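You operate a simulated robot arm through the tools that you are given. There is no shell and no other tool.

Carry out the task below with a simulated robot arm. There is one attempt and no reset: what you move stays moved.

## Task
Crank the long slim roll tight, till the white needle dial shows green.
Fine: black lead bar at the roll, red pressure arm down, white pawl lever on; use the red roll crank; leave the orange spring crank as it is.

It is judged by the outcome, as a careful person would: the job done as asked, and still so three seconds after it is handed in. It fails if anything else is knocked over, pushed out of place, dropped, spilled or broken.

## Robot
A 7-joint arm with a fingered hand, fixed in place. Base frame: the origin is on the floor under the middle of its stand, x ahead of it, y to its left, z up. Readings come in mm, rad, newtons and seconds.
It reaches about 1085 mm from its shoulder. Its first joint turns from -2.897 to 2.897 rad. Payload 3.7 kg.
Tool frame: the origin (TCP) lies between the finger pads and is the grasp point; the fingertips stand 25 mm ahead of it; z points along the fingers, y is the line along which they close. The gripper opens to 88 mm; its body begins 29 mm behind the TCP. The gripper is a hand of 5 fingers: y runs from the thumb to the fingers, the wrist lies at [-13, -106, -174] in the tool frame, and closing takes about 1.5 s.
Orientation is told as [roll, pitch, yaw] about the base's x, y, z axes, in that order, counted from this pose: with the fingers straight down and the wrist toward the robot, the tool's x, y and z point along [0, 1, 0], [1, 0, 0] and [0, 0, -1] of the base frame.

## Interface
- The arm moves only by the tool arm_command. Its argument "rows" is text: rows parted by semicolons, each of 6 numbers parted by spaces: the shift along the base's x, y, z in units of 20 mm (1.0 is 20 mm), then the turn, a rotation vector about the base's x, y, z in units of 4 degrees (1.0 is 4 degrees). In form: x y z ax ay az; .... A call has 1 to 20 rows; each row shifts and turns the commanded pose from where the row before left it. "grip" is the opening, from 0 (shut) to 1 (fully open), set as the call begins (left out, the last holds). A call with a number of a shift or a turn outside -1 to 1 is refused whole. Rows are played at 5 a second. More than 50 mm and 0.15 rad between two rows, or a gripper value outside its range, and nothing of the call is played. A pose out of reach is approached as far as the arm can. The call stops where the force on the tool passes 90 N (or 10 N more than at its start, if that is more) or the arm is blocked; 0.2 s more then pass. Each finger travels about 108 mm/s and halts on what it meets, pressing with about 28 N; the grip force reading is that of the motor and also rises with nothing between the fingers. The clock runs only during rows and for 0.2 s after the last one: add rows that do not move to give the fingers time. It gives the time, the measured TCP pose, the force on the tool (base axes), the opening and the grip force at its end, in the units of the frame above (readings bear some noise), with the torque about the TCP (base axes, N m) and any sound that the robot's microphone picked up.
- Cameras (640 x 400 px; columns grow to the right, rows downward): "scene" is fixed at [400.7, -498.1, 1704.1]; the picture's right is [0.96, -0.26, 0.00], its down [-0.26, -0.94, -0.20] and it looks along [0.05, 0.19, -0.98] (base axes); focal length 214 px, centre (320, 200). "wrist" rides on the gripper at [59, -79, -105] in the tool frame; the picture's right is [-0.73, 0.32, -0.61], its down [-0.62, -0.68, 0.38] and it looks along [-0.29, 0.66, 0.70] (tool axes); focal length 234 px, centre (320, 200). There is no depth. A picture from a camera that has moved, and an enlarged one, comes with that camera's place and axes in the base frame and with its lens.
- get_image(camera): a new picture of that camera. The clock stands still meanwhile.
- hand_shape(shape): the hand has 5 fingers and takes this shape, open, in about a second: jaw (thumb against the fingers, like two jaws); tri (thumb and two fingers); tip (a fingertip pinch); poke (one finger out to press); point (the index stretched); flat (the hand flat); cup (the hand cupped); fist (a fist). The gripper value then closes the fingers along that shape, each until it touches; the sizes above hold for jaw. It gives what a move gives, with no picture.
- close_up(camera, box): a new picture of the part [left, top, right, bottom] of that camera's present view, enlarged. The clock stands still meanwhile.
- close_job(): hands the job in; it is judged then, once.

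Places have to be worked out from the pictures, the camera data and where the tool is seen. Open the gripper and draw the arm clear of the work before you hand the job in, unless the task says otherwise.

The tools are called as a command line: name --argument value ..., lists and objects as JSON in quotes. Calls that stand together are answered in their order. arm_command: Moves the arm, as the interface text tells. Its arguments: {"type":"object","properties":{"rows":{"type":"string"},"grip":{"type":"number"}},"required":["rows"]} The other tools are called the same way: hand_shape (shape) gives the hand a shape; get_image (camera) takes a picture; close_up (camera, box) takes an enlarged picture of a part of a camera's view; close_job () hands the job in.

At the start:

```text
clock: 0.0
tool_pos: [405.6, -257.0, 1382.2]
orientation: [-0.001, -0.001, 0.001]
wrist_force: [0.2, 0.2, 0.5]
moment: [0.04, -0.01, 0.0]
width: 87.8
grip_force: 0.0
shape: jaw
```

scene: 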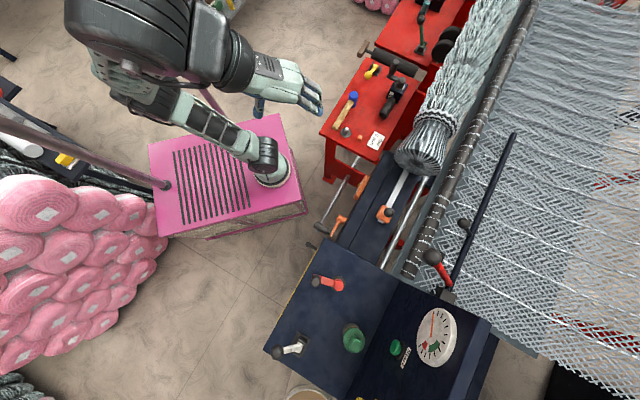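
wrist: 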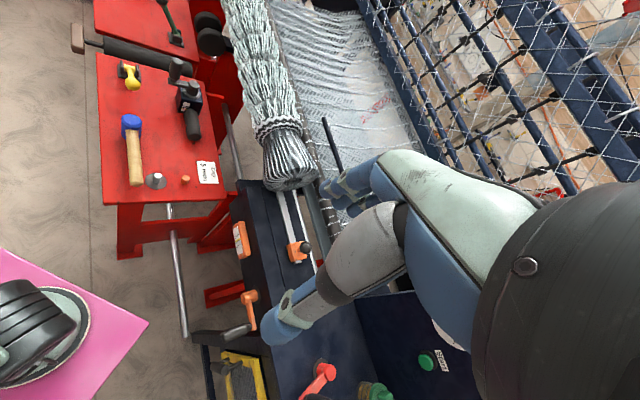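

I start by looking closer at the work area: the scene shows a dark cabinet with a dial, a red crank, a white pawl lever, and orange handles; I'll enlarge these to identify them.

close_up --camera "scene" --box '[250, 220, 410, 320]'

close_up --camera "scene" --box '[250, 300, 410, 400]'

close_up --camera "scene" --box '[370, 280, 530, 380]'

close_up --camera "scene" --box '[370, 120, 530, 220]'

close_up --camera "scene" --box '[380, 200, 540, 300]'

close_up --camera "scene" --box '[300, 20, 460, 120]'

```text
4.00 times, centred on (330, 270) of scene
camera zoom: at [400.7, -498.1, 1704.1], right [0.96, -0.26, 0.0], down [-0.26, -0.94, -0.2], along [0.05, 0.19, -0.98], focal length 858 px, centre (280, -80)
```

zoom: 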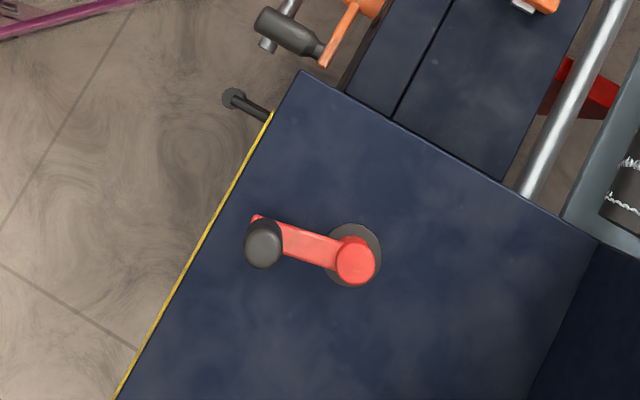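

```text
4.00 times, centred on (330, 350) of scene
camera zoom: at [400.7, -498.1, 1704.1], right [0.96, -0.26, 0.0], down [-0.26, -0.94, -0.2], along [0.05, 0.19, -0.98], focal length 858 px, centre (280, -400)
```

zoom: 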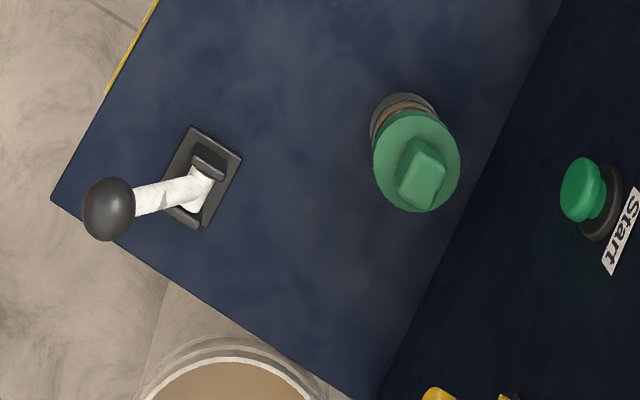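

```text
4.00 times, centred on (450, 330) of scene
camera zoom: at [400.7, -498.1, 1704.1], right [0.96, -0.26, 0.0], down [-0.26, -0.94, -0.2], along [0.05, 0.19, -0.98], focal length 858 px, centre (-200, -320)
```

zoom: 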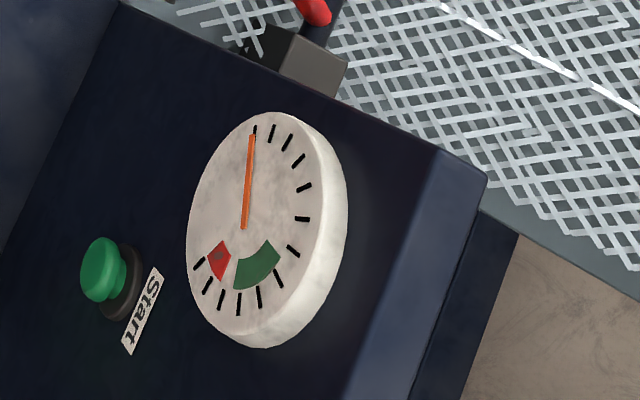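

```text
4.00 times, centred on (450, 170) of scene
camera zoom: at [400.7, -498.1, 1704.1], right [0.96, -0.26, 0.0], down [-0.26, -0.94, -0.2], along [0.05, 0.19, -0.98], focal length 858 px, centre (-200, 320)
```

zoom: 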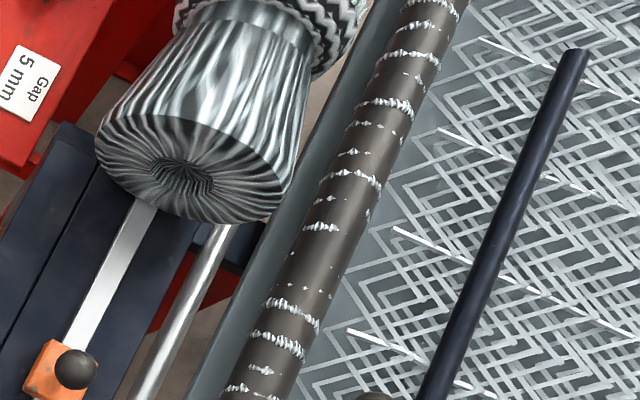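

```text
4.00 times, centred on (460, 250) of scene
camera zoom: at [400.7, -498.1, 1704.1], right [0.96, -0.26, 0.0], down [-0.26, -0.94, -0.2], along [0.05, 0.19, -0.98], focal length 858 px, centre (-240, 0)
```

zoom: 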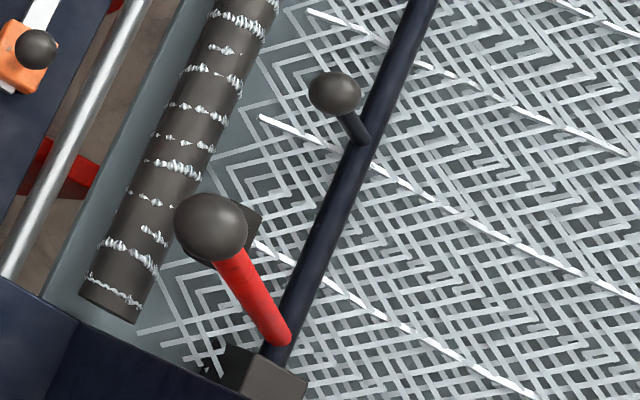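

```text
4.00 times, centred on (380, 70) of scene
camera zoom: at [400.7, -498.1, 1704.1], right [0.96, -0.26, 0.0], down [-0.26, -0.94, -0.2], along [0.05, 0.19, -0.98], focal length 858 px, centre (80, 720)
```

zoom: 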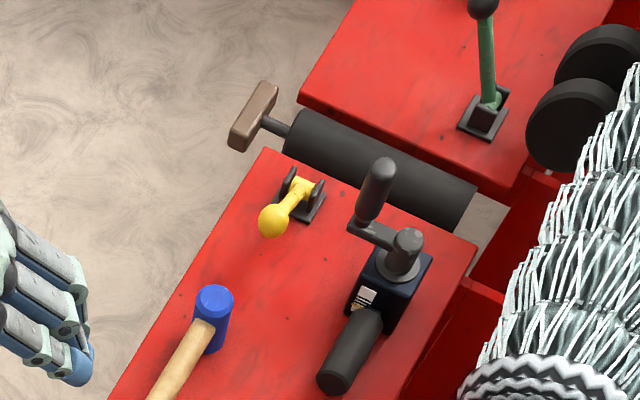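

The red crank, white pawl lever, dial, lead bar and red pressure arm are visible. I'll enlarge parts of the wrist view to triangulate before moving.

close_up --camera "wrist" --box '[220, 300, 380, 400]'

close_up --camera "wrist" --box '[220, 100, 380, 200]'

close_up --camera "wrist" --box '[200, 190, 360, 290]'

close_up --camera "scene" --box '[0, 0, 640, 400]'

```text
4.00 times, centred on (300, 350) of wrist
camera zoom: at [327.2, -199.5, 1488.2], right [0.32, -0.73, 0.61], down [-0.68, -0.62, -0.38], along [0.66, -0.29, -0.7], focal length 937 px, centre (400, -400)
```

zoom: 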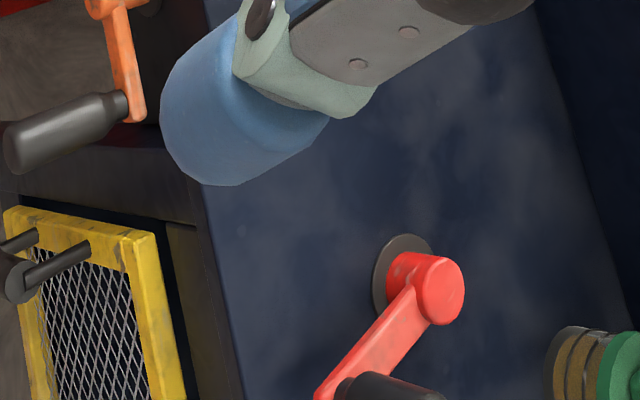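

```text
4.00 times, centred on (300, 150) of wrist
camera zoom: at [327.2, -199.5, 1488.2], right [0.32, -0.73, 0.61], down [-0.68, -0.62, -0.38], along [0.66, -0.29, -0.7], focal length 937 px, centre (400, 400)
```

zoom: 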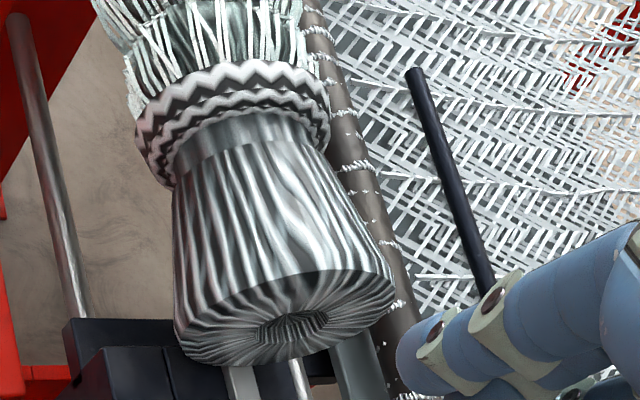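

```text
4.00 times, centred on (280, 240) of wrist
camera zoom: at [327.2, -199.5, 1488.2], right [0.32, -0.73, 0.61], down [-0.68, -0.62, -0.38], along [0.66, -0.29, -0.7], focal length 937 px, centre (480, 40)
```

zoom: 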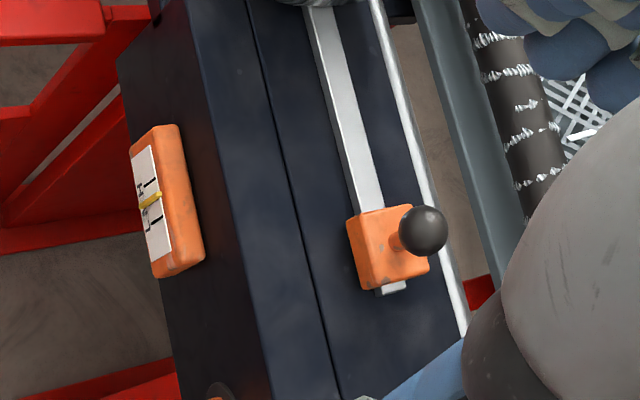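

```text
1.00 times, centred on (320, 200) of scene (not enlarged: the box is as wide or as high as the picture)
camera zoom: at [400.7, -498.1, 1704.1], right [0.96, -0.26, 0.0], down [-0.26, -0.94, -0.2], along [0.05, 0.19, -0.98], focal length 214 px, centre (320, 200)
```

zoom: 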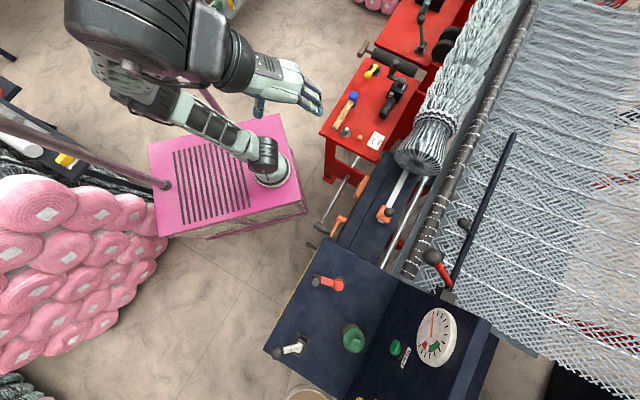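

Triangulating scene and wrist views puts the red crank hub near (424, -647, 940). I'll yaw the hand about -60° (roughly toward the cabinet) in place, staying high, to get a better view of all controls.

arm_command --rows "0 0 0 0 0 -1;0 0 0 0 0 -1;0 0 0 0 0 -1;0 0 0 0 0 -1;0 0 0 0 0 -1;0 0 0 0 0 -1;0 0 0 0 0 -1;0 0 0 0 0 -1;0 0 0 0 0 -1;0 0 0 0 0 -1;0 0 0 0 0 -1;0 0 0 0 0 -1;0 0 0 0 0 -1;0 0 0 0 0 -1"

get_image --camera "wrist"

get_image --camera "scene"

```text
clock: 3.0
tool_pos: [406.0, -257.1, 1382.3]
orientation: [0.0, 0.003, -0.979]
wrist_force: [0.0, 0.5, -0.5]
moment: [-0.01, 0.0, -0.02]
width: 87.4
grip_force: 0.0
shape: jaw
```

```text
taken
camera wrist: at [411.2, -159.9, 1488.1], right [-0.42, -0.67, 0.61], down [-0.9, 0.22, -0.38], along [0.13, -0.71, -0.7], focal length 234 px, centre (320, 200)
```

wrist: 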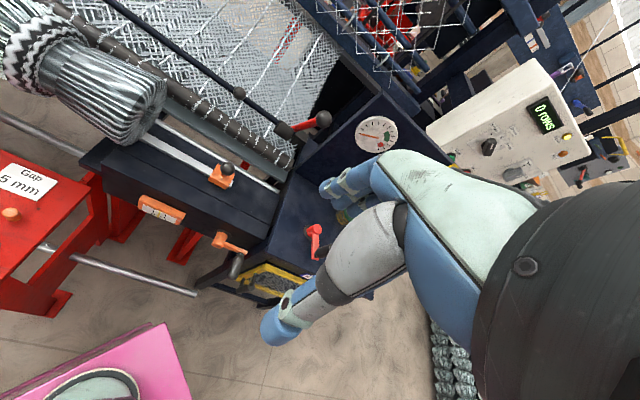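

```text
taken
```

scene: 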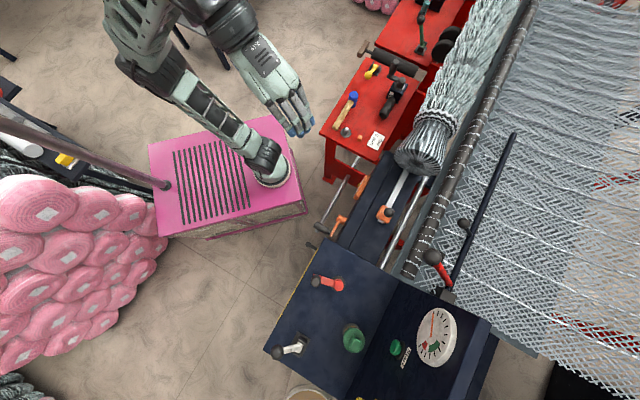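

The new wrist view shows the dial, red arm, lead bar, crank and the spring box. I'll enlarge it.

close_up --camera "wrist" --box '[200, 80, 360, 180]'

close_up --camera "wrist" --box '[220, 180, 380, 280]'

close_up --camera "wrist" --box '[320, 90, 480, 190]'

close_up --camera "wrist" --box '[100, 120, 260, 220]'

close_up --camera "wrist" --box '[420, 60, 640, 200]'

close_up --camera "wrist" --box '[60, 0, 280, 140]'

```text
4.00 times, centred on (280, 130) of wrist
camera zoom: at [411.2, -159.9, 1488.1], right [-0.42, -0.67, 0.61], down [-0.9, 0.22, -0.38], along [0.13, -0.71, -0.7], focal length 937 px, centre (480, 480)
```

zoom: 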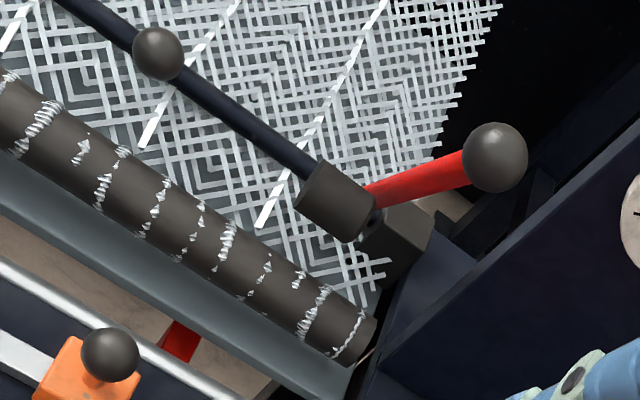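

```text
4.00 times, centred on (300, 230) of wrist
camera zoom: at [411.2, -159.9, 1488.1], right [-0.42, -0.67, 0.61], down [-0.9, 0.22, -0.38], along [0.13, -0.71, -0.7], focal length 937 px, centre (400, 80)
```

zoom: 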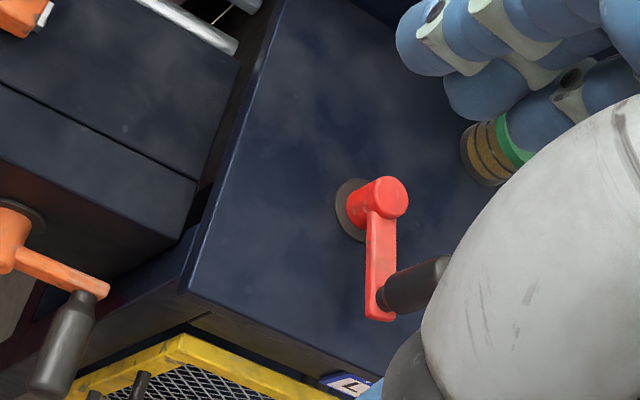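

```text
4.00 times, centred on (400, 140) of wrist
camera zoom: at [411.2, -159.9, 1488.1], right [-0.42, -0.67, 0.61], down [-0.9, 0.22, -0.38], along [0.13, -0.71, -0.7], focal length 937 px, centre (0, 440)
```

zoom: 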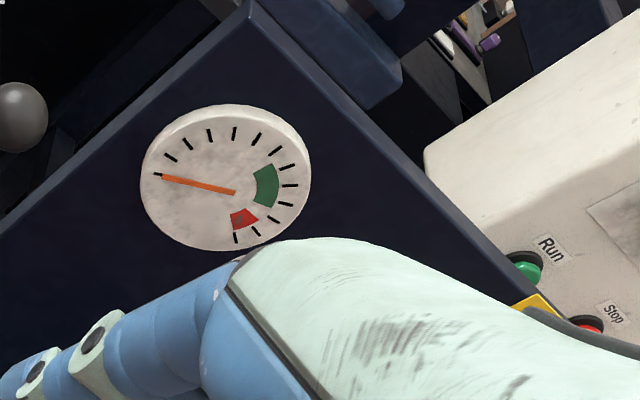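

```text
4.00 times, centred on (180, 170) of wrist
camera zoom: at [411.2, -159.9, 1488.1], right [-0.42, -0.67, 0.61], down [-0.9, 0.22, -0.38], along [0.13, -0.71, -0.7], focal length 937 px, centre (880, 320)
```

zoom: 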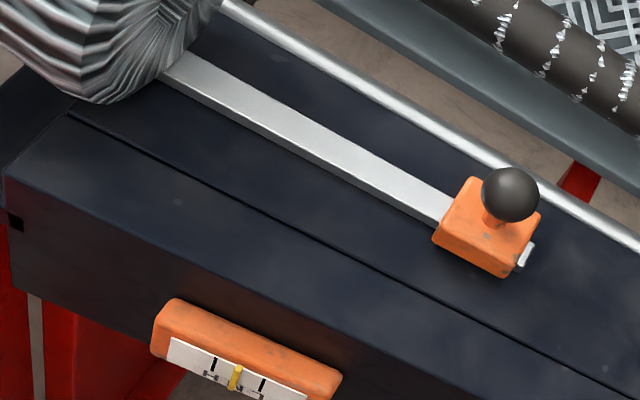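

```text
2.86 times, centred on (530, 130) of wrist
camera zoom: at [411.2, -159.9, 1488.1], right [-0.42, -0.67, 0.61], down [-0.9, 0.22, -0.38], along [0.13, -0.71, -0.7], focal length 669 px, centre (-280, 400)
```

zoom: 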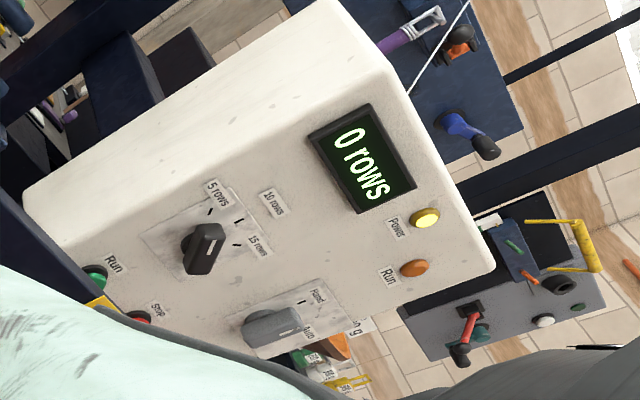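

```text
2.86 times, centred on (170, 70) of wrist
camera zoom: at [411.2, -159.9, 1488.1], right [-0.42, -0.67, 0.61], down [-0.9, 0.22, -0.38], along [0.13, -0.71, -0.7], focal length 669 px, centre (749, 571)
```

zoom: 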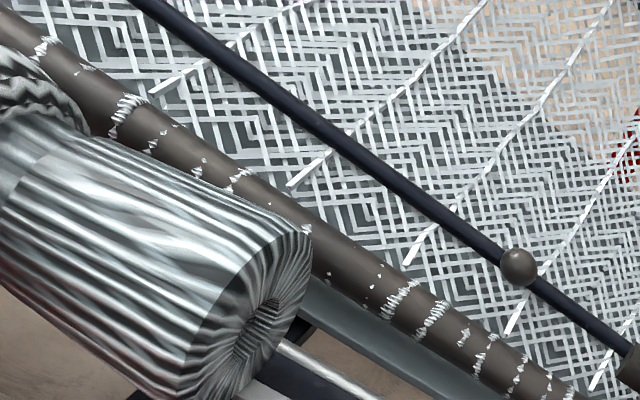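

The panel faces the robot diagonally (front edge runs along about (-0.71,-0.70)). I'll move back and yaw further so that the panel's crank and white lever come into the unobstructed left part of the wrist view.

arm_command --rows "-0.92 -0.415 -0.39 0 0 -0.85;-0.92 -0.415 -0.39 0 0 -0.85;-0.92 -0.415 -0.39 0 0 -0.85;-0.92 -0.415 -0.39 0 0 -0.85;-0.92 -0.415 -0.39 0 0 -0.85;-0.92 -0.415 -0.39 0 0 -0.85;-0.92 -0.415 -0.39 0 0 -0.85;-0.92 -0.415 -0.39 0 0 -0.85;-0.92 -0.415 -0.39 0 0 -0.85;-0.92 -0.415 -0.39 0 0 -0.85;-0.92 -0.415 -0.39 0 0 -0.85;-0.92 -0.415 -0.39 0 0 -0.85;-0.92 -0.415 -0.39 0 0 -0.85"

get_image --camera "wrist"

get_image --camera "scene"

```text
clock: 5.8
tool_pos: [166.7, -367.3, 1281.4]
orientation: [-0.003, 0.0, -1.751]
wrist_force: [0.0, 0.4, 0.4]
moment: [0.02, 0.06, 0.01]
width: 87.5
grip_force: 0.0
shape: jaw
```

```text
taken
camera wrist: at [238.4, -299.5, 1387.0], right [-0.77, -0.19, 0.61], down [-0.49, 0.78, -0.38], along [-0.4, -0.59, -0.7], focal length 234 px, centre (320, 200)
```

wrist: 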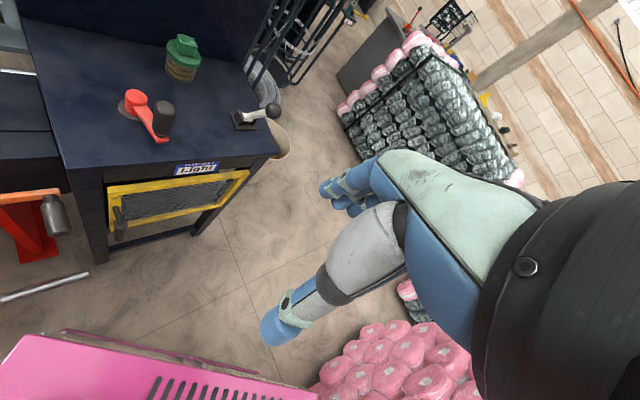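

```text
taken
```

scene: 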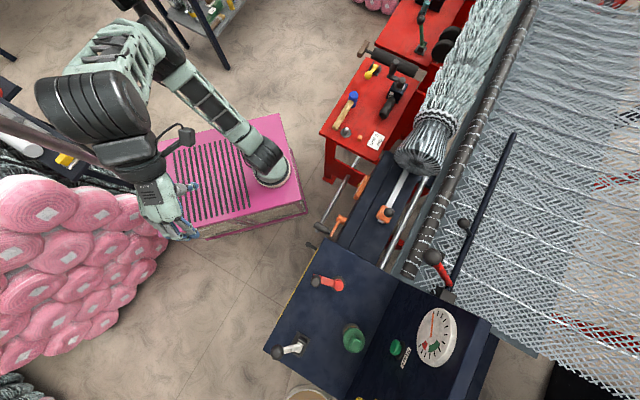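

Good view of the panel now. I'll enlarge the lever, crank and front edge.

close_up --camera "wrist" --box '[180, 70, 340, 170]'

close_up --camera "wrist" --box '[80, 60, 240, 160]'

close_up --camera "wrist" --box '[100, 140, 260, 240]'

```text
4.00 times, centred on (260, 120) of wrist
camera zoom: at [238.4, -299.5, 1387.0], right [-0.77, -0.19, 0.61], down [-0.49, 0.78, -0.38], along [-0.4, -0.59, -0.7], focal length 937 px, centre (560, 520)
```

zoom: 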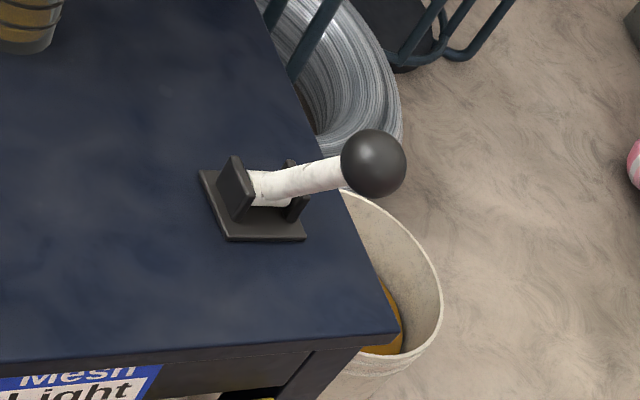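

```text
4.00 times, centred on (160, 110) of wrist
camera zoom: at [238.4, -299.5, 1387.0], right [-0.77, -0.19, 0.61], down [-0.49, 0.78, -0.38], along [-0.4, -0.59, -0.7], focal length 937 px, centre (960, 560)
```

zoom: 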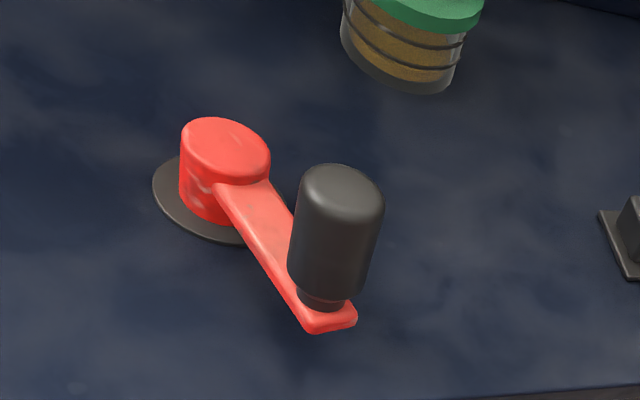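

```text
4.00 times, centred on (180, 190) of wrist
camera zoom: at [238.4, -299.5, 1387.0], right [-0.77, -0.19, 0.61], down [-0.49, 0.78, -0.38], along [-0.4, -0.59, -0.7], focal length 937 px, centre (880, 240)
```

zoom: 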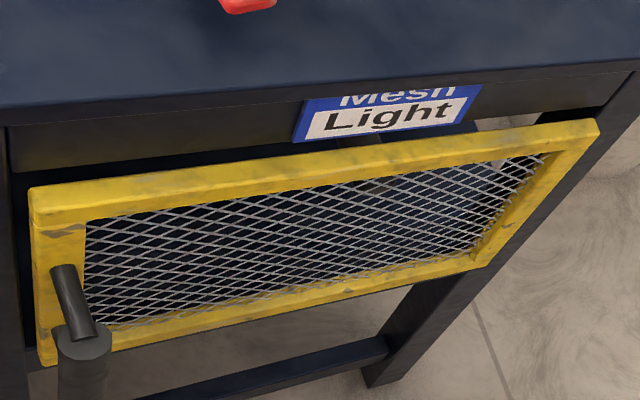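

The white pawl lever's knob is near (204,-756,1024), leaning toward the front. Triangulation puts the red arm knob near (648,-598,1181) with its pivot near (790,-746,937), and the lead bar knob near (884,-561,980). I'll move to view the bar, arm pivot and roll more closely.

arm_command --rows "0.956 -0.475 0.2 0 0 0.47;0.956 -0.475 0.2 0 0 0.47;0.956 -0.475 0.2 0 0 0.47;0.956 -0.475 0.2 0 0 0.47;0.956 -0.475 0.2 0 0 0.47;0.956 -0.475 0.2 0 0 0.47;0.956 -0.475 0.2 0 0 0.47;0.956 -0.475 0.1 0 0 0.47;0.956 -0.475 0.1 0 0 0.47;0.956 -0.475 0.1 0 0 0.47;0.956 -0.475 0.1 0 0 0.47;0.956 -0.475 0.1 0 0 0.47;0.956 -0.475 0.1 0 0 0.47;0.956 -0.475 0.1 0 0 0.47;0.956 -0.475 0.1 0 0 0.47;0.956 -0.475 0.1 0 0 0.47"

get_image --camera "wrist"

get_image --camera "scene"

```text
clock: 9.2
tool_pos: [471.5, -516.7, 1327.9]
orientation: [0.0, 0.001, -1.223]
wrist_force: [-0.5, 0.2, 0.4]
moment: [-0.02, -0.02, 0.02]
width: 87.5
grip_force: 0.1
shape: jaw
```

```text
taken
camera wrist: at [500.3, -422.7, 1434.2], right [-0.57, -0.55, 0.61], down [-0.82, 0.43, -0.38], along [-0.05, -0.72, -0.7], focal length 234 px, centre (320, 200)
```

wrist: 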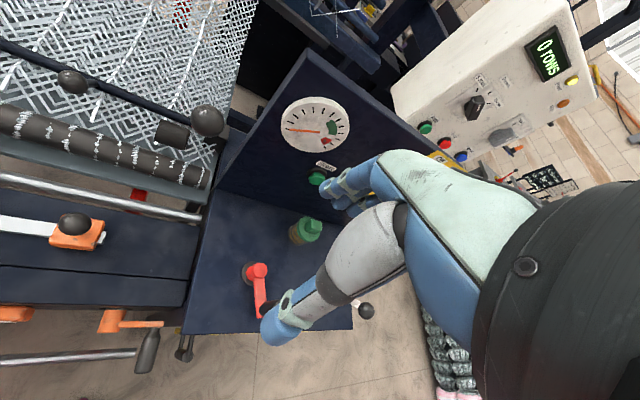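

```text
taken
```

scene: 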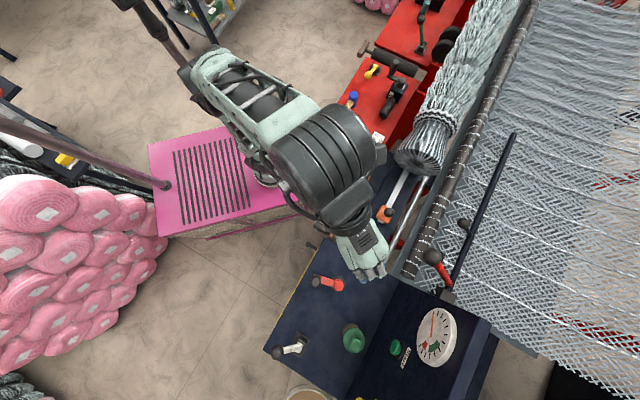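

close_up --camera "wrist" --box '[120, 60, 280, 160]'

close_up --camera "wrist" --box '[0, 60, 160, 160]'

close_up --camera "wrist" --box '[200, 80, 360, 180]'

close_up --camera "wrist" --box '[200, 220, 360, 320]'

```text
4.00 times, centred on (200, 110) of wrist
camera zoom: at [500.3, -422.7, 1434.2], right [-0.57, -0.55, 0.61], down [-0.82, 0.43, -0.38], along [-0.05, -0.72, -0.7], focal length 937 px, centre (800, 560)
```

zoom: 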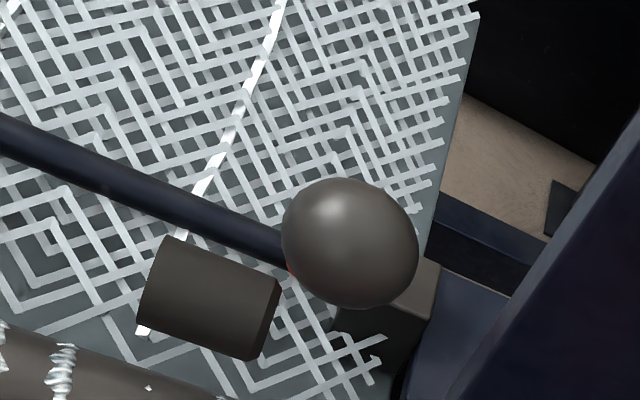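

```text
4.00 times, centred on (80, 110) of wrist
camera zoom: at [500.3, -422.7, 1434.2], right [-0.57, -0.55, 0.61], down [-0.82, 0.43, -0.38], along [-0.05, -0.72, -0.7], focal length 937 px, centre (1280, 560)
```

zoom: 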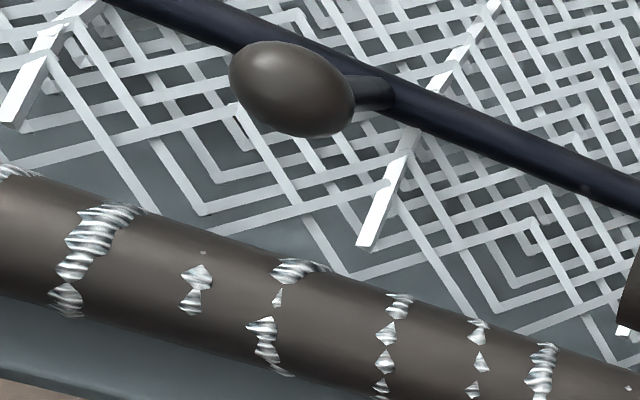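

```text
4.00 times, centred on (280, 130) of wrist
camera zoom: at [500.3, -422.7, 1434.2], right [-0.57, -0.55, 0.61], down [-0.82, 0.43, -0.38], along [-0.05, -0.72, -0.7], focal length 937 px, centre (480, 480)
```

zoom: 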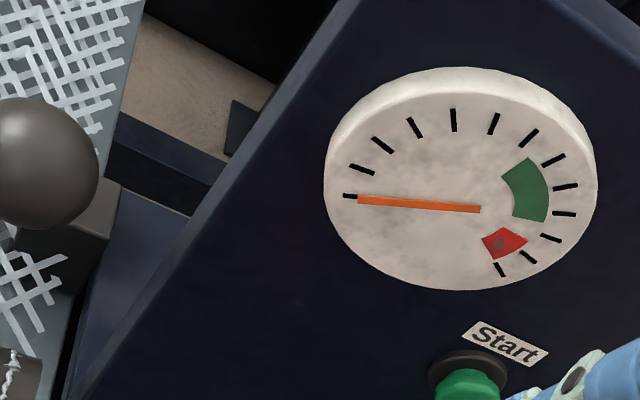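

```text
4.00 times, centred on (280, 270) of wrist
camera zoom: at [500.3, -422.7, 1434.2], right [-0.57, -0.55, 0.61], down [-0.82, 0.43, -0.38], along [-0.05, -0.72, -0.7], focal length 937 px, centre (480, -80)
```

zoom: 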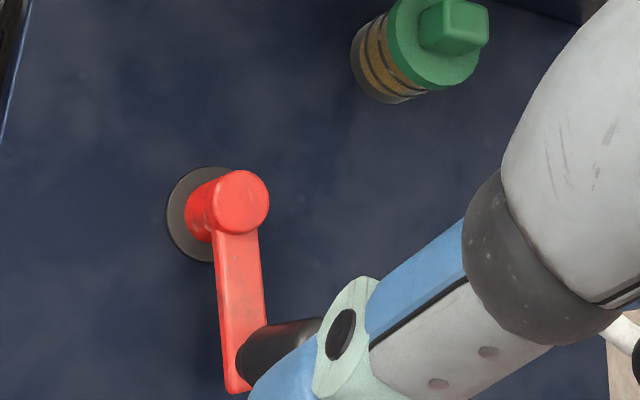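

The red arm has a dark shoe hanging beneath it between the bar and the roll. I need to see how the lead bar is mounted, so I'll move to a viewpoint over the left side looking along the roll toward the bracket.

arm_command --rows "0.968 0.344 -0.1 0 0 -0.294;0.968 0.344 -0.1 0 0 -0.294;0.968 0.344 -0.1 0 0 -0.294;0.968 0.344 -0.1 0 0 -0.294;0.968 0.344 -0.1 0 0 -0.294;0.968 0.344 -0.3 0 0 -0.294;0.968 0.344 -0.3 0 0 -0.294;0.968 0.344 -0.3 0 0 -0.294;0.968 0.344 -0.4 0 0 -0.294;0.968 0.344 -0.4 0 0 -0.294;0.968 0.344 -0.4 0 0 -0.294;0.968 0.344 -0.5 0 0 -0.294;0.968 0.344 -0.5 0 0 -0.294;0.968 0.344 -0.5 0 0 -0.294;0.968 0.344 -0.5 0 0 -0.294;0.968 0.344 -0.5 0 0 -0.294;0.968 0.344 -0.5 0 0 -0.294"

get_image --camera "wrist"

get_image --camera "scene"

```text
clock: 12.8
tool_pos: [802.0, -400.3, 1217.5]
orientation: [0.0, 0.001, -1.576]
wrist_force: [-0.4, -0.4, 0.3]
moment: [0.02, -0.01, 0.03]
width: 87.2
grip_force: 0.0
shape: jaw
```

```text
taken
camera wrist: at [861.0, -322.1, 1321.7], right [-0.73, -0.32, 0.61], down [-0.62, 0.68, -0.38], along [-0.29, -0.66, -0.7], focal length 234 px, centre (320, 200)
```

wrist: 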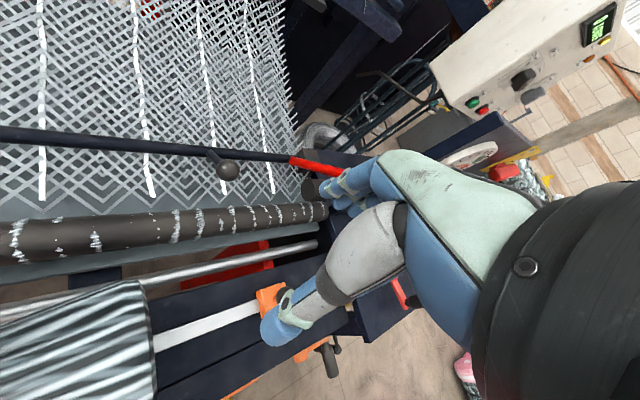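

```text
taken
```

scene: 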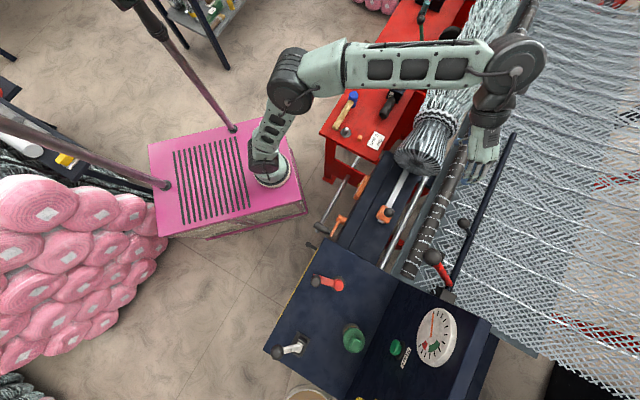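

close_up --camera "wrist" --box '[180, 120, 360, 232]'

close_up --camera "wrist" --box '[0, 100, 200, 225]'

close_up --camera "scene" --box '[440, 100, 560, 175]'

```text
3.56 times, centred on (270, 176) of wrist
camera zoom: at [861.0, -322.1, 1321.7], right [-0.73, -0.32, 0.61], down [-0.62, 0.68, -0.38], along [-0.29, -0.66, -0.7], focal length 833 px, centre (498, 285)
```

zoom: 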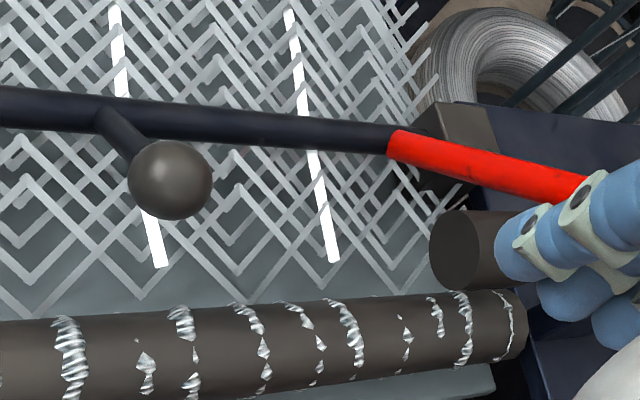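

```text
3.20 times, centred on (100, 162) of wrist
camera zoom: at [861.0, -322.1, 1321.7], right [-0.73, -0.32, 0.61], down [-0.62, 0.68, -0.38], along [-0.29, -0.66, -0.7], focal length 749 px, centre (1024, 320)
```

zoom: 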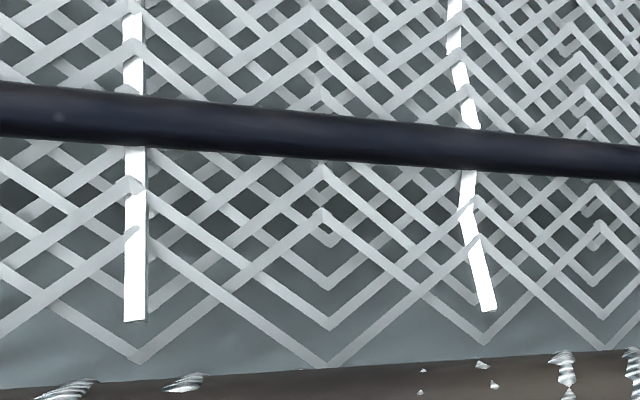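

```text
5.33 times, centred on (500, 138) of scene
camera zoom: at [400.7, -498.1, 1704.1], right [0.96, -0.26, 0.0], down [-0.26, -0.94, -0.2], along [0.05, 0.19, -0.98], focal length 1144 px, centre (-640, 533)
```

zoom: 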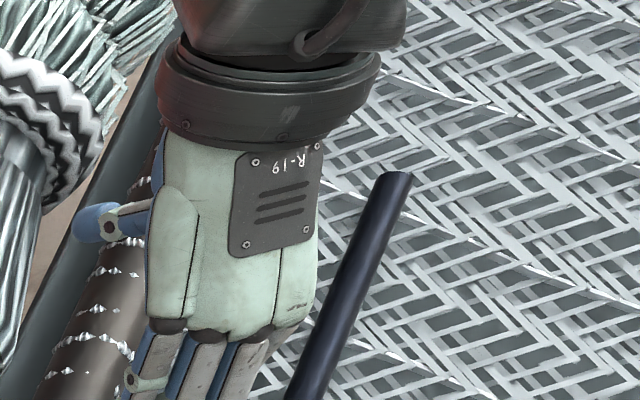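

The lead bar runs free-ended from the bracket block and has a ball knob near (886,-562,977) offset toward the front/top of the bar. I'll bring the hand above that knob with the closing line along the machine depth (yaw ≈ -45°) and look again before descending.

arm_command --rows "0.35 -0.675 -0.404 0 0 0.93;0.35 -0.675 -0.404 0 0 0.93;0.35 -0.675 -0.404 0 0 0.93;0.35 -0.675 -0.404 0 0 0.93;0.35 -0.675 -0.404 0 0 0.93;0.35 -0.675 -0.404 0 0 0.93;0.35 -0.675 -0.404 0 0 0.93;0.35 -0.675 -0.404 0 0 0.93;0.35 -0.675 -0.404 0 0 0.93;0.35 -0.675 -0.404 0 0 0.93;0.35 -0.675 -0.404 0 0 0.93;0.35 -0.675 -0.404 0 0 0.93"

get_image --camera "wrist"

get_image --camera "scene"

```text
clock: 15.4
tool_pos: [886.4, -562.2, 1119.2]
orientation: [0.0, 0.0, -0.792]
wrist_force: [0.2, 0.0, 0.7]
moment: [-0.05, -0.03, 0.04]
width: 87.7
grip_force: 0.1
shape: jaw
```

```text
taken
camera wrist: at [872.8, -464.6, 1224.2], right [-0.29, -0.74, 0.61], down [-0.92, 0.05, -0.38], along [0.25, -0.67, -0.7], focal length 234 px, centre (320, 200)
```

wrist: 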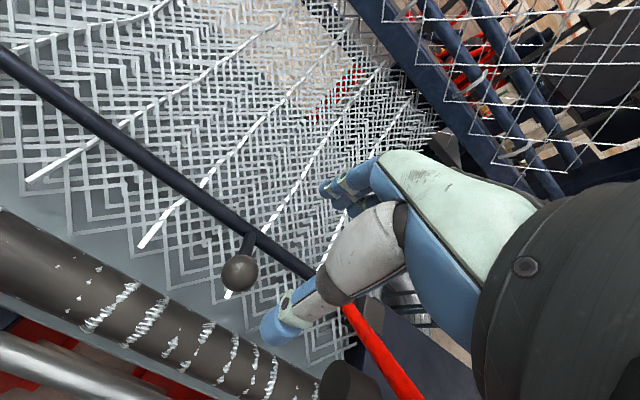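

```text
taken
```

scene: 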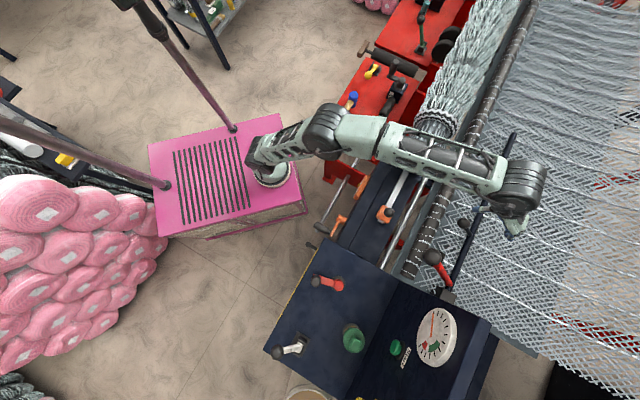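

The ball is confirmed at about (889,-560,977), ~38 mm in diameter. I'll descend so that the fingertips are level with its equator (TCP z≈997), staying above the stem and bar.

arm_command --rows "0.13 0.08 -0.87 0 0 0;0 0 -0.87 0 0 0;0 0 -0.87 0 0 0;0 0 -0.87 0 0 0;0 0 -0.87 0 0 0;0 0 -0.87 0 0 0;0 0 -0.87 0 0 0" --grip 1

get_image --camera "wrist"

get_image --camera "scene"

```text
clock: 17.0
tool_pos: [888.0, -560.6, 994.8]
orientation: [0.001, 0.0, -0.794]
wrist_force: [0.2, -0.4, 0.6]
moment: [0.0, 0.0, 0.02]
width: 87.7
grip_force: 0.0
shape: jaw
```

```text
taken
camera wrist: at [875.6, -464.8, 1101.4], right [-0.29, -0.74, 0.61], down [-0.92, 0.05, -0.38], along [0.25, -0.67, -0.7], focal length 234 px, centre (320, 200)
```

wrist: 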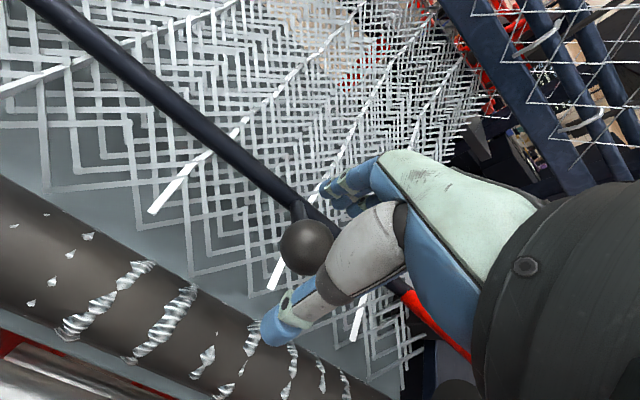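

```text
taken
```

scene: 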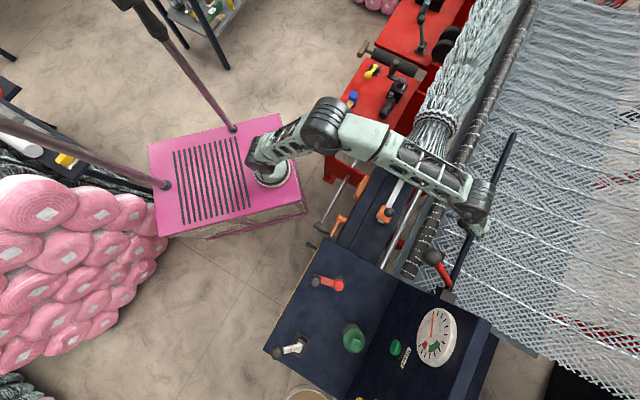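

The ball sits right between thumb and fingers. I close on it now.

arm_command --rows "0 0 0 0 0 0;0 0 0 0 0 0;0 0 0 0 0 0;0 0 0 0 0 0;0 0 0 0 0 0;0 0 0 0 0 0;0 0 0 0 0 0;0 0 0 0 0 0" --grip 0.2

get_image --camera "wrist"

```text
clock: 18.8
tool_pos: [889.6, -561.6, 996.2]
orientation: [0.0, 0.001, -0.794]
wrist_force: [-1.7, 2.5, 2.9]
moment: [0.04, 0.04, 0.04]
width: 29.3
grip_force: 27.6
shape: jaw
```

```text
taken
camera wrist: at [875.7, -464.6, 1101.6], right [-0.29, -0.74, 0.61], down [-0.92, 0.05, -0.38], along [0.25, -0.67, -0.7], focal length 234 px, centre (320, 200)
```

wrist: 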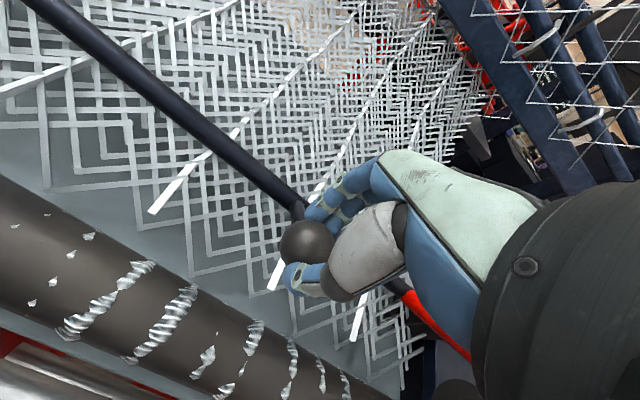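

The ball is held (width 29 mm, 28 N). I pull gently toward the front of the machine, 20 mm, to see how the bar responds.

arm_command --rows "-0.175 0.178 0 0 0 0;-0.175 0.178 0 0 0 0;-0.175 0.178 0 0 0 0;-0.175 0.178 0 0 0 0"

get_image --camera "wrist"

get_image --camera "scene"

```text
clock: 19.8
tool_pos: [873.4, -545.9, 994.1]
orientation: [-0.001, 0.001, -0.795]
wrist_force: [0.5, -2.1, -3.0]
moment: [-0.09, -0.03, 0.01]
width: 28.9
grip_force: 28.7
shape: jaw
```

```text
taken
camera wrist: at [861.5, -450.1, 1100.6], right [-0.29, -0.74, 0.61], down [-0.92, 0.05, -0.38], along [0.25, -0.67, -0.7], focal length 234 px, centre (320, 200)
```

wrist: 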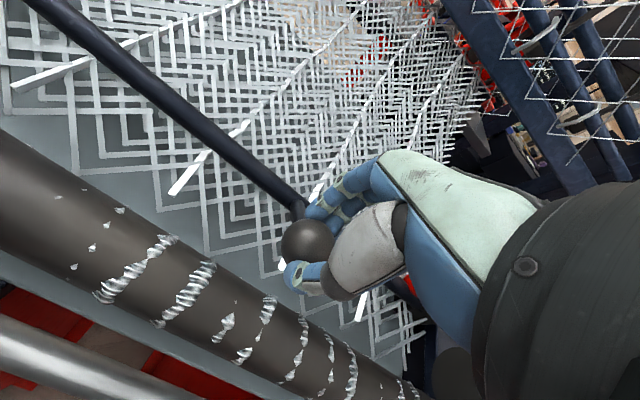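

```text
taken
```

scene: 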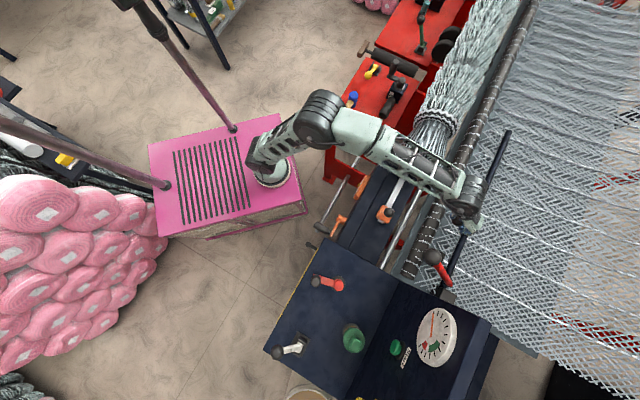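

The whole bar translates freely with the knob (low force). I continue pulling toward the roll.

arm_command --rows "-0.35 0.356 0 0 0 0;-0.35 0.356 0 0 0 0;-0.35 0.356 0 0 0 0;-0.35 0.356 0 0 0 0"

get_image --camera "wrist"

get_image --camera "scene"

```text
clock: 20.8
tool_pos: [846.7, -516.6, 999.5]
orientation: [0.001, -0.006, -0.794]
wrist_force: [1.2, -0.9, 6.2]
moment: [-0.01, 0.01, -0.05]
width: 26.4
grip_force: 27.9
shape: jaw
```

```text
taken
camera wrist: at [833.6, -420.1, 1105.0], right [-0.29, -0.74, 0.61], down [-0.92, 0.05, -0.39], along [0.26, -0.67, -0.69], focal length 234 px, centre (320, 200)
```

wrist: 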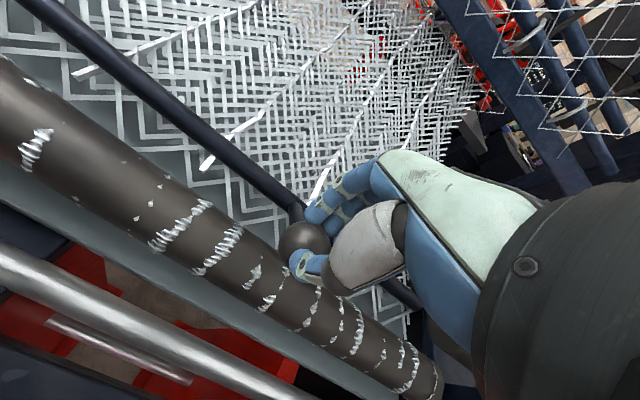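

```text
taken
```

scene: 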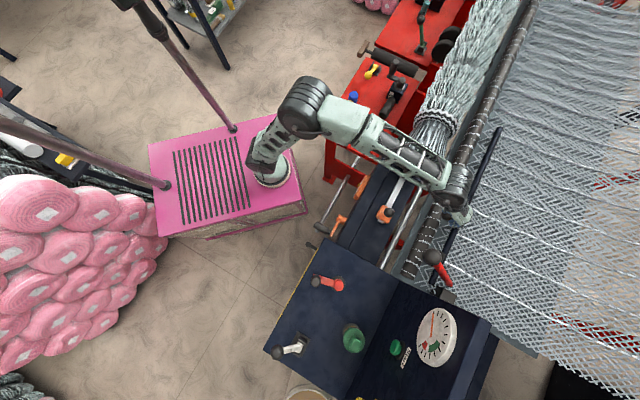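

The bar follows but the knob seems to sink slightly (width shrinking). I'll zoom in to check bar geometry.

close_up --camera "scene" --box '[400, 200, 520, 300]'

close_up --camera "wrist" --box '[220, 160, 460, 400]'

```text
4.00 times, centred on (460, 250) of scene
camera zoom: at [400.7, -498.1, 1704.1], right [0.96, -0.26, 0.0], down [-0.26, -0.94, -0.2], along [0.05, 0.19, -0.98], focal length 858 px, centre (-240, 0)
```

zoom: 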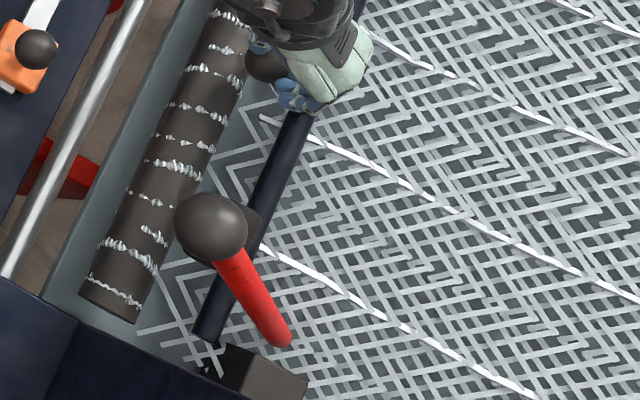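

```text
1.67 times, centred on (340, 280) of wrist
camera zoom: at [833.6, -420.1, 1105.0], right [-0.29, -0.74, 0.61], down [-0.92, 0.05, -0.39], along [0.26, -0.67, -0.69], focal length 390 px, centre (287, 67)
```

zoom: 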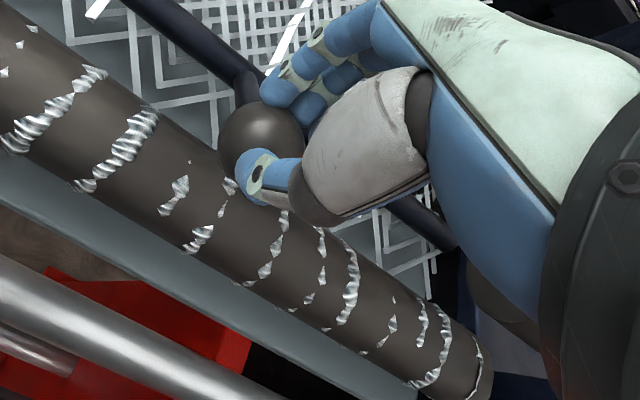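

The bar is free-sliding toward the roll, staying parallel; about 35 mm remain by my estimate. I continue with a slight downward correction to keep the ball in the fingers.

arm_command --rows "0 0 -0.3 0 0 0;-0.175 0.178 0 0 0 0;-0.175 0.178 0 0 0 0;-0.175 0.178 0 0 0 0;-0.175 0.178 0 0 0 0" --grip 0.1

get_image --camera "wrist"

close_up --camera "scene" --box '[400, 200, 520, 300]'

```text
clock: 22.0
tool_pos: [832.6, -501.7, 994.8]
orientation: [0.0, -0.007, -0.794]
wrist_force: [1.9, 5.0, 49.6]
moment: [0.0, -0.15, -0.03]
width: 30.4
grip_force: 28.2
shape: jaw
```

```text
taken
camera wrist: at [818.3, -404.6, 1099.9], right [-0.29, -0.74, 0.61], down [-0.92, 0.05, -0.39], along [0.26, -0.67, -0.69], focal length 234 px, centre (320, 200)
```

wrist: 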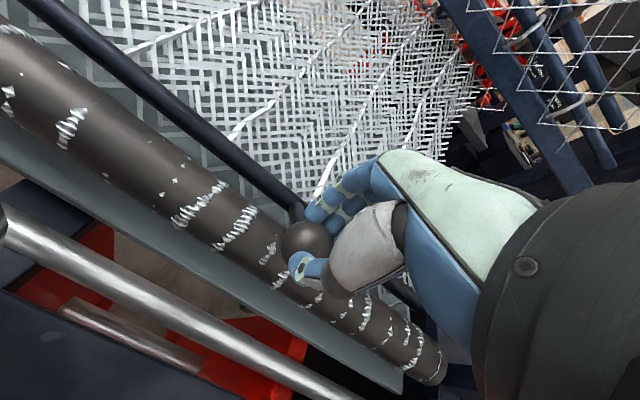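

```text
4.00 times, centred on (460, 250) of scene
camera zoom: at [400.7, -498.1, 1704.1], right [0.96, -0.26, 0.0], down [-0.26, -0.94, -0.2], along [0.05, 0.19, -0.98], focal length 858 px, centre (-240, 0)
```

zoom: 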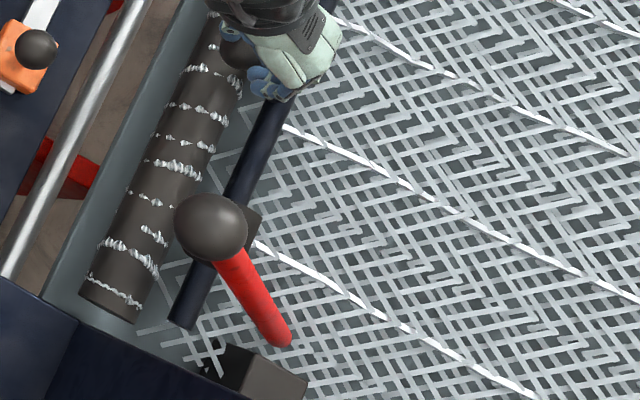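

Vertical force rose to 50 N from pressing down on the ball, so I ease back up a little and continue pulling with small steps.

arm_command --rows "0 0 0.2 0 0 0;-0.175 0.178 0.02 0 0 0;-0.175 0.178 0.02 0 0 0;-0.175 0.178 0.02 0 0 0"

get_image --camera "wrist"

close_up --camera "scene" --box '[400, 200, 520, 300]'

```text
clock: 23.0
tool_pos: [822.8, -493.5, 996.4]
orientation: [0.001, 0.0, -0.797]
wrist_force: [16.7, -11.8, 19.2]
moment: [-0.61, -0.77, 0.1]
width: 32.4
grip_force: 27.6
shape: jaw
```

```text
taken
camera wrist: at [809.5, -396.3, 1101.3], right [-0.29, -0.74, 0.61], down [-0.92, 0.05, -0.38], along [0.25, -0.67, -0.7], focal length 234 px, centre (320, 200)
```

wrist: 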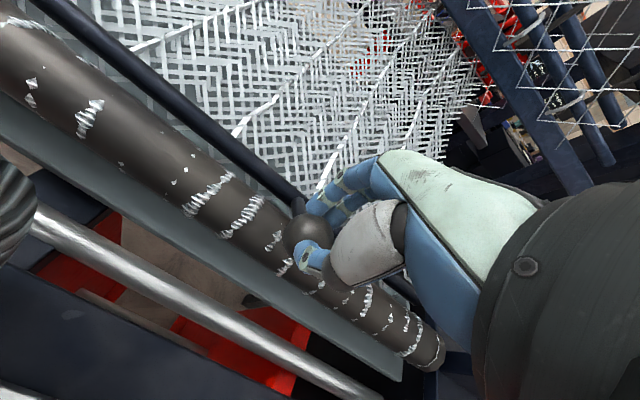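

```text
4.00 times, centred on (460, 250) of scene
camera zoom: at [400.7, -498.1, 1704.1], right [0.96, -0.26, 0.0], down [-0.26, -0.94, -0.2], along [0.05, 0.19, -0.98], focal length 858 px, centre (-240, 0)
```

zoom: 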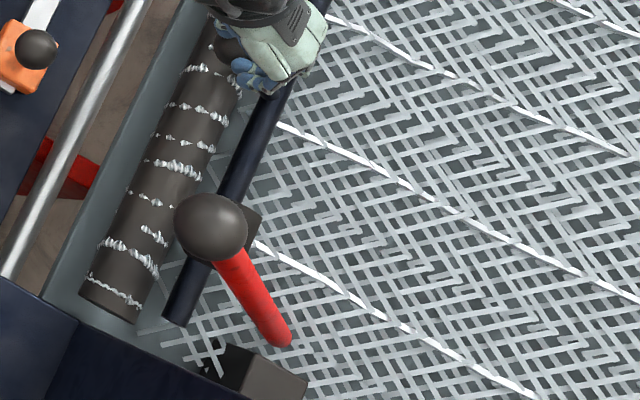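

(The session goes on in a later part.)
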